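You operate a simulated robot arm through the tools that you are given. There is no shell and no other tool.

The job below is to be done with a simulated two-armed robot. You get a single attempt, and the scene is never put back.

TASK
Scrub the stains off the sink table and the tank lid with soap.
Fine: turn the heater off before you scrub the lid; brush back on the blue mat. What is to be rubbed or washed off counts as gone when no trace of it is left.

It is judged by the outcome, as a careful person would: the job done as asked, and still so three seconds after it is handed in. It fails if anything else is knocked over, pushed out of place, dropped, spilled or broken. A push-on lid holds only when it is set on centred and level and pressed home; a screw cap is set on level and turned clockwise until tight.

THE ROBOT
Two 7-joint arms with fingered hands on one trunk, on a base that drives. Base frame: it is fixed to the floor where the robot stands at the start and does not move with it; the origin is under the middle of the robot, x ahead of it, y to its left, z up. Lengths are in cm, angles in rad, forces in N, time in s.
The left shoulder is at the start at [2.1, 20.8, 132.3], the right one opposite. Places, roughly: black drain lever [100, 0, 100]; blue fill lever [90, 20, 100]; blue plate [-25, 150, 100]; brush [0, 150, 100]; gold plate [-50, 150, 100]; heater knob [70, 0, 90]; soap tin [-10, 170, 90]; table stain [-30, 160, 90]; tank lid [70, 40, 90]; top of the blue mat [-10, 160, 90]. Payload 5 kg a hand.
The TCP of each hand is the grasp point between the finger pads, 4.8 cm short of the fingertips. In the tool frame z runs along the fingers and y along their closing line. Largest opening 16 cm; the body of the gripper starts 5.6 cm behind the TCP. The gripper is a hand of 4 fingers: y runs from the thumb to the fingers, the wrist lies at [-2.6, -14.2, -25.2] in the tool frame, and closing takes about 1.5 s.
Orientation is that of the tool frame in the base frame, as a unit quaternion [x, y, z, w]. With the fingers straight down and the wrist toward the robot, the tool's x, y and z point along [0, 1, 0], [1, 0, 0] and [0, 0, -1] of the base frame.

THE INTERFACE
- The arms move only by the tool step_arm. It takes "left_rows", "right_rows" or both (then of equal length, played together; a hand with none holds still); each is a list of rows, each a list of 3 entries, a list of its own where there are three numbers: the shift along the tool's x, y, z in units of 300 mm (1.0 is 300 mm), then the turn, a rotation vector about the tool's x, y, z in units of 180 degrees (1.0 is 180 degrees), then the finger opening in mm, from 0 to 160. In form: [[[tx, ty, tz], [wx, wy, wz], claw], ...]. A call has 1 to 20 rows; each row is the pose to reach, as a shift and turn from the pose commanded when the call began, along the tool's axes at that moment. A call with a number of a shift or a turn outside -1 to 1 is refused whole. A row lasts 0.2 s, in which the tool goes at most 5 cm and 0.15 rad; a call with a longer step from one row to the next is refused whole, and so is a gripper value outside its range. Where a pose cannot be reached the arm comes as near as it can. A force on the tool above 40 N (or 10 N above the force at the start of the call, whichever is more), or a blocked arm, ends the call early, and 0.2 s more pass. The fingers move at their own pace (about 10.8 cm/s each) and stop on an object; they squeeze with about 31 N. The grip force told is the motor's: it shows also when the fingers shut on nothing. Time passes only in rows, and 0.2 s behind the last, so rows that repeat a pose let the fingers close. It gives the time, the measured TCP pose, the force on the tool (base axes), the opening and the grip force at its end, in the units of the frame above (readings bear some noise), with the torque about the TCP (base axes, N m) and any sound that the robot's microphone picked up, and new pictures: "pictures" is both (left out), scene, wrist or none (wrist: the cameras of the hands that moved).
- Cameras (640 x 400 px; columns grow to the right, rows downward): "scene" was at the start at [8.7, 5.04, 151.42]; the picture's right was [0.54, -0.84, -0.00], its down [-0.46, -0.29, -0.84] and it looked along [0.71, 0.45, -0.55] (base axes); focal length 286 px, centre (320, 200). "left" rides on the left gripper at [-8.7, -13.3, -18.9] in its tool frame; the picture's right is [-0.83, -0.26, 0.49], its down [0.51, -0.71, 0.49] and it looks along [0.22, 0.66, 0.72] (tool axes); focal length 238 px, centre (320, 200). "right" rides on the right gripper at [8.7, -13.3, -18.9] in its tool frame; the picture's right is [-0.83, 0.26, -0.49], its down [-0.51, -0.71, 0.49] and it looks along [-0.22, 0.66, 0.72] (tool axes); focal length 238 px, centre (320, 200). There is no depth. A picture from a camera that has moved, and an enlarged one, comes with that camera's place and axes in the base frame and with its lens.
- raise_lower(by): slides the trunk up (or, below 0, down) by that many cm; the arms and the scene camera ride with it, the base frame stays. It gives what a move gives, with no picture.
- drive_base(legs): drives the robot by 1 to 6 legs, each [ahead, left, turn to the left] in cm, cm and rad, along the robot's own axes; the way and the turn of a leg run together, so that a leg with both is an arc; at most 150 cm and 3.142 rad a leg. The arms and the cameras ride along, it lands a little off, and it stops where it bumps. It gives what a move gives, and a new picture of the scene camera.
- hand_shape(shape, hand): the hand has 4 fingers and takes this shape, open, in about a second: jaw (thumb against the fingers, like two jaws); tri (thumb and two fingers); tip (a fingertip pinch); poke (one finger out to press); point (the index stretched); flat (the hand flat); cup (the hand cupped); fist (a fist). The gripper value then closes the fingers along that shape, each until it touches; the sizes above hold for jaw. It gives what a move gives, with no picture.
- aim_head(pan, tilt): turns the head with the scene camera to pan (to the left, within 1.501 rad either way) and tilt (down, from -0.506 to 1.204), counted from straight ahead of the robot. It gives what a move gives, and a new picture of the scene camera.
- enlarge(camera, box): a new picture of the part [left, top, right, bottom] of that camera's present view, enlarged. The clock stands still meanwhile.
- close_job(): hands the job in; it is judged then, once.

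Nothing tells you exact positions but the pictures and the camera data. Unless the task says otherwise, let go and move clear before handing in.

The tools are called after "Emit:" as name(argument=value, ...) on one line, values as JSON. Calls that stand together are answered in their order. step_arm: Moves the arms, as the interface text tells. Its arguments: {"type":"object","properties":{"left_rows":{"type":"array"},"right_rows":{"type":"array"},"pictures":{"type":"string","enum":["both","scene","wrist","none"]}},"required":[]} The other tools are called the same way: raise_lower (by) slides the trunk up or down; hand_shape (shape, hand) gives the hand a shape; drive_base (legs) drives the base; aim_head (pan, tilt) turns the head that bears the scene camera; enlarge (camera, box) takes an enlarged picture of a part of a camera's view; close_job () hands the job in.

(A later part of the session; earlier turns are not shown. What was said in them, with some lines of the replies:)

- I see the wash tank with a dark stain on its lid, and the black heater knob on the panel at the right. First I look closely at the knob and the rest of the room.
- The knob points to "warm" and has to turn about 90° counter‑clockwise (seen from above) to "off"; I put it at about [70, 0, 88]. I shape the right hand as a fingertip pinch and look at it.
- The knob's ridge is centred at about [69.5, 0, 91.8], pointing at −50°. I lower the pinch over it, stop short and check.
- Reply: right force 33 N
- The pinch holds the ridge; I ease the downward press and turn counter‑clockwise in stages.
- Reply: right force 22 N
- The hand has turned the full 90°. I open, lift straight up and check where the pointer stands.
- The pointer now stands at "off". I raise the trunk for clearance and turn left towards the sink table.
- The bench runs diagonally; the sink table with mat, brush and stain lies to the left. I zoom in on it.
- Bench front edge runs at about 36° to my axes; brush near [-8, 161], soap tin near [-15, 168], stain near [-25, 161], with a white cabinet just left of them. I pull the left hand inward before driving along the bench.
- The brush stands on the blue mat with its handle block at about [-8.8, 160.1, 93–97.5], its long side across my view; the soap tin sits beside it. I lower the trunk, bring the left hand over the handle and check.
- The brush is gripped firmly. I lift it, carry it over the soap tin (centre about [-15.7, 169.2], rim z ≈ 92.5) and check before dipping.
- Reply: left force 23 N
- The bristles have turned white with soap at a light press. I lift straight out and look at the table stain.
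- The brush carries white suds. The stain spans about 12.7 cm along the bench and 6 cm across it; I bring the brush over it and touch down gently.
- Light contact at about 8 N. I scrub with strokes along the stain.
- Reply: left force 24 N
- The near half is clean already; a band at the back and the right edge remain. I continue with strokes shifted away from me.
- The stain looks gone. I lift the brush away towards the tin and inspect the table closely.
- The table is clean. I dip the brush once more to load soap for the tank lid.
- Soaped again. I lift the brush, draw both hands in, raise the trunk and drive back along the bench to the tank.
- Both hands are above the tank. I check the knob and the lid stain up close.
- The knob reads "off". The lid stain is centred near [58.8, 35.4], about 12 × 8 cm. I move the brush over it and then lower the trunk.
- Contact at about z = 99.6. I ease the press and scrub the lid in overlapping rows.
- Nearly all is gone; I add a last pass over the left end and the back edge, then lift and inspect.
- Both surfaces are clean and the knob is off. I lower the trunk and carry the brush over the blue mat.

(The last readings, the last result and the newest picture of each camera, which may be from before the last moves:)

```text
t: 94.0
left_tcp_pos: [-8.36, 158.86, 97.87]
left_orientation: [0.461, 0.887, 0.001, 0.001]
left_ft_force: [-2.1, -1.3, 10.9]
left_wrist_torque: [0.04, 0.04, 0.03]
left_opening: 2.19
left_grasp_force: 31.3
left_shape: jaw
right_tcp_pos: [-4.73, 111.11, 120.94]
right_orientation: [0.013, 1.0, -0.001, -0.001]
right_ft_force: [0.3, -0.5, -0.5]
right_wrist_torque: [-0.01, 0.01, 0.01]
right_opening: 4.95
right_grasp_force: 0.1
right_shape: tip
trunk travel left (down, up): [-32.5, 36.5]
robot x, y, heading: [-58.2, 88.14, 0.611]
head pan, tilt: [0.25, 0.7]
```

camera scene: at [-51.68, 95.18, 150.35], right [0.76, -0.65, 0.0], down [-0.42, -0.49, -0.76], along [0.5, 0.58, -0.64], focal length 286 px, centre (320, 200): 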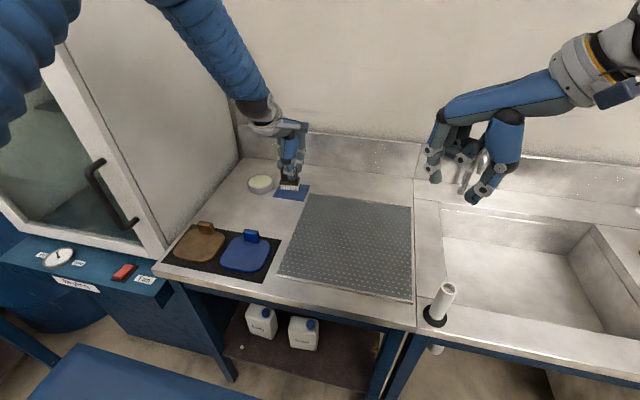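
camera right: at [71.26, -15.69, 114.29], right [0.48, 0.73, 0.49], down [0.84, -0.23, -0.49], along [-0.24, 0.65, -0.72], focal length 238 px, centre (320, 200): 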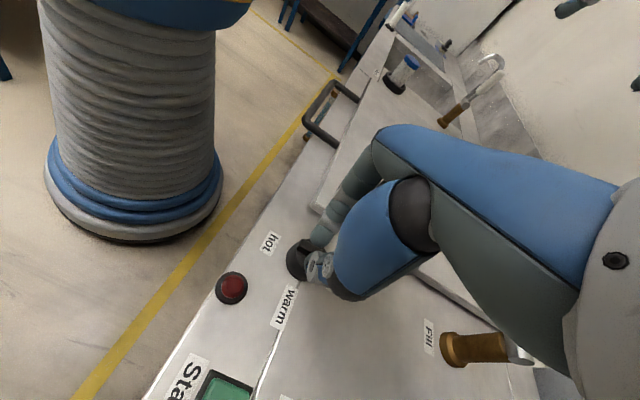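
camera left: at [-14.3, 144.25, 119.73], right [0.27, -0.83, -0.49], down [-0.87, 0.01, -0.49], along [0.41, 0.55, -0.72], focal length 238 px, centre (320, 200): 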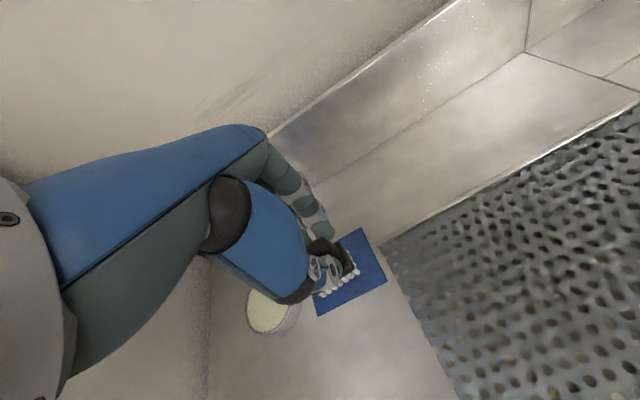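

The bristles rest on the mat. I ease off slightly, open the fingers slowly and lift clear.

Emit:
step_arm(left_rows=[[[0, 0, -0.005], [0, 0, 0], 0], [[0, 0, -0.005], [0, 0, 0], 40], [[0, 0, -0.005], [0, 0, 0], 70], [[0, 0, -0.005], [0, 0, 0], 90], [[0, 0, -0.005], [0, 0, 0], 90], [[0, 0, -0.005], [0, 0, 0], 90], [[0, 0, -0.1], [0, 0, 0], 90], [[0, 0, -0.22], [0, 0, 0], 90], [[0, 0, -0.35], [0, 0, 0], 90], [[0, 0, -0.5], [0, 0, 0], 90], [[0, -0.14, -0.6], [0, 0, 0], 90], [[0, -0.28, -0.7], [0, 0, 0], 90], [[0, -0.42, -0.7], [0, 0, 0], 90], [[0, -0.55, -0.7], [0, 0, 0], 90]])

Emit:
enlarge(camera="scene", box=[200, 140, 360, 260])

Emit:
enlarge(camera="left", box=[260, 160, 500, 340])

```text
refused: row 11 steps farther than a row can; nothing moved
```

```text
3.33 times, centred on (280, 200) of scene
camera zoom: at [-51.78, 95.05, 150.37], right [0.76, -0.65, 0.0], down [-0.42, -0.49, -0.77], along [0.5, 0.58, -0.64], focal length 953 px, centre (453, 200)
```

zoom: 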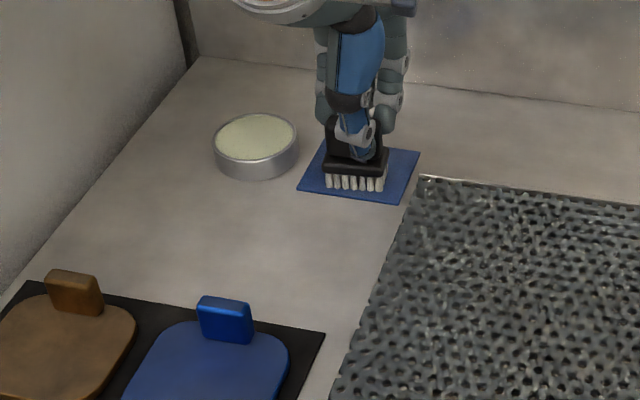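

```text
2.22 times, centred on (380, 250) of left
camera zoom: at [-14.28, 144.16, 116.63], right [0.27, -0.83, -0.49], down [-0.87, 0.01, -0.49], along [0.41, 0.56, -0.72], focal length 530 px, centre (187, 89)
```

zoom: 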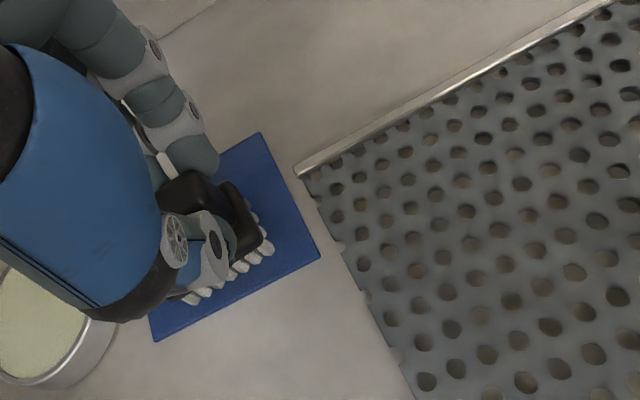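

One row was too long a step, so nothing moved; I repeat with shorter steps.

Emit:
step_arm(left_rows=[[[0, 0, -0.005], [0, 0, 0], 0], [[0, 0, -0.005], [0, 0, 0], 40], [[0, 0, -0.005], [0, 0, 0], 70], [[0, 0, -0.005], [0, 0, 0], 90], [[0, 0, -0.005], [0, 0, 0], 90], [[0, 0, -0.005], [0, 0, 0], 90], [[0, 0, -0.08], [0, 0, 0], 90], [[0, 0, -0.2], [0, 0, 0], 90], [[0, 0, -0.33], [0, 0, 0], 90], [[0, 0, -0.46], [0, 0, 0], 90], [[0, 0, -0.6], [0, 0, 0], 90], [[0, 0, -0.7], [0, 0, 0], 90], [[0, -0.13, -0.7], [0, 0, 0], 90], [[0, -0.26, -0.7], [0, 0, 0], 90], [[0, -0.39, -0.7], [0, 0, 0], 90], [[0, -0.52, -0.7], [0, 0, 0], 90]])

Emit:
enlarge(camera="scene", box=[200, 140, 360, 260])

Emit:
enlarge(camera="left", box=[300, 180, 460, 300])

```text
t: 97.4
left_tcp_pos: [-21.38, 149.94, 118.93]
left_orientation: [0.462, 0.887, 0.0, 0.0]
left_ft_force: [-0.6, 0.1, 0.6]
left_wrist_torque: [0.05, -0.05, 0.0]
left_opening: 8.97
left_grasp_force: 0.0
left_shape: jaw
right_tcp_pos: [-4.75, 111.03, 120.96]
right_orientation: [0.014, 1.0, 0.001, 0.002]
right_ft_force: [0.2, -0.7, -0.3]
right_wrist_torque: [0.03, -0.09, -0.07]
right_opening: 4.92
right_grasp_force: 0.1
right_shape: tip
trunk travel left (down, up): [-32.5, 36.5]
robot x, y, heading: [-58.12, 87.93, 0.608]
head pan, tilt: [0.25, 0.7]
camera scene: at [-51.89, 95.01, 150.37], right [0.76, -0.65, 0.0], down [-0.42, -0.49, -0.77], along [0.5, 0.58, -0.64], focal length 286 px, centre (320, 200)
camera left: at [-27.25, 135.25, 137.65], right [0.27, -0.83, -0.49], down [-0.87, 0.01, -0.49], along [0.41, 0.56, -0.72], focal length 238 px, centre (320, 200)
```

scene: 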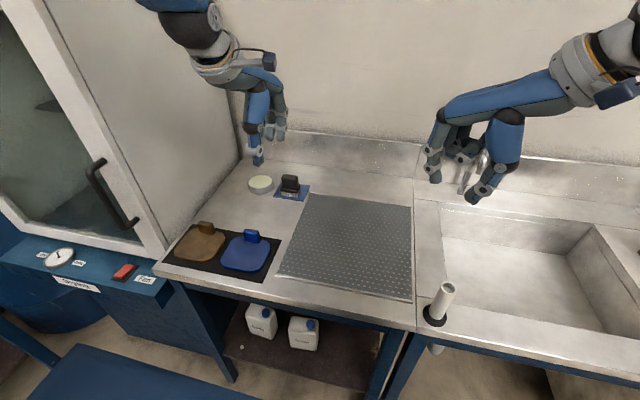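
left: 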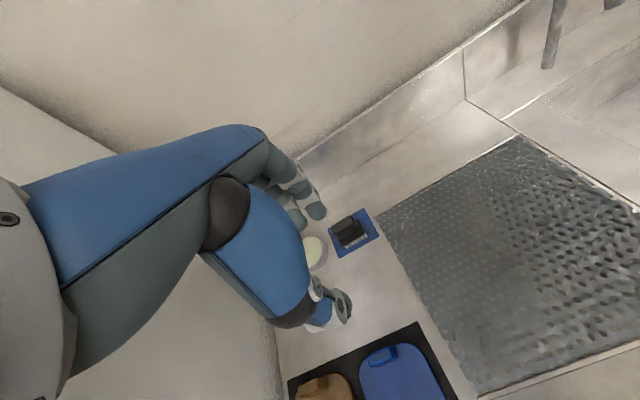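

```text
3.33 times, centred on (280, 200) of scene
camera zoom: at [-51.89, 95.01, 150.37], right [0.76, -0.65, 0.0], down [-0.42, -0.49, -0.77], along [0.5, 0.58, -0.64], focal length 953 px, centre (453, 200)
```

zoom: 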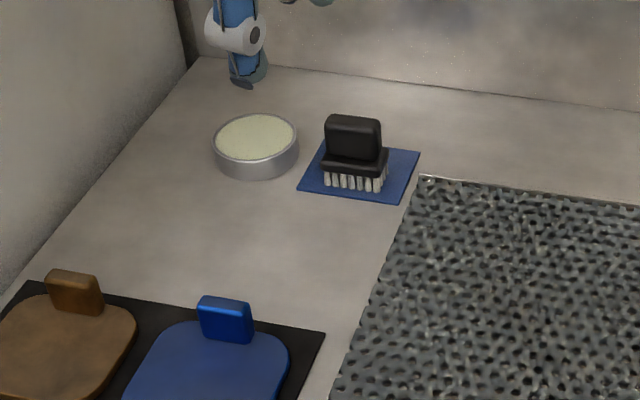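

```text
3.33 times, centred on (380, 240) of left
camera zoom: at [-27.25, 135.25, 137.65], right [0.27, -0.83, -0.49], down [-0.87, 0.01, -0.49], along [0.41, 0.56, -0.72], focal length 794 px, centre (120, 67)
```

zoom: 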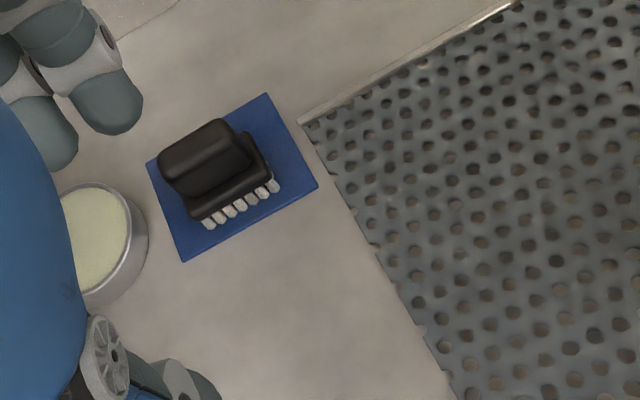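

The brush stands upright on the blue mat and both hands are clear. One last close look at the scrubbed table.

Emit:
enlarge(camera="scene", box=[200, 185, 300, 250])

Emit:
enlarge(camera="left", box=[270, 240, 430, 360])

```text
6.15 times, centred on (250, 218) of scene
camera zoom: at [-51.89, 95.01, 150.37], right [0.76, -0.65, 0.0], down [-0.42, -0.49, -0.77], along [0.5, 0.58, -0.64], focal length 1759 px, centre (751, 92)
```

zoom: 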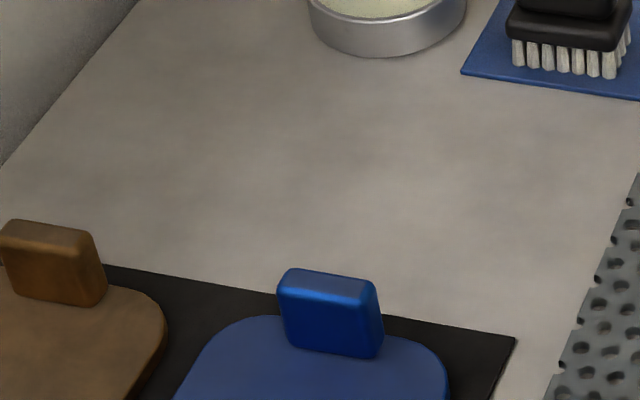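

```text
3.33 times, centred on (350, 300) of left
camera zoom: at [-27.25, 135.25, 137.65], right [0.27, -0.83, -0.49], down [-0.87, 0.01, -0.49], along [0.41, 0.56, -0.72], focal length 794 px, centre (220, -133)
```

zoom: 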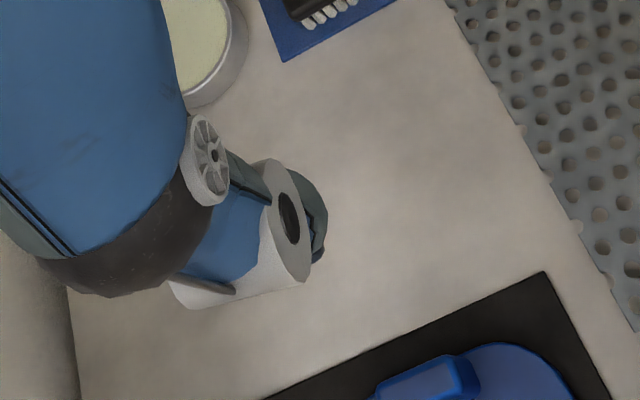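

The table shows no trace of the stain, the lid was clean, the heater is off and the brush is back on the mat. I hand the job in.

Emit:
close_job()

```text
The job is handed in.
```

The job is done and handed in. The stains on the sink table and the tank lid were scrubbed off with soap, and close-up pictures of both spots showed no trace left.

- **Heater:** I turned the knob from "warm" to "off" before scrubbing the lid, and checked it again just before starting on the lid.
- **Soap:** The brush was pressed into the soap tin before each stain, so both were scrubbed with fresh soap.
- **Brush:** It is back upright on the blue mat, and both hands are clear of it.

I saw nothing else knocked over, moved or spilled in the pictures.
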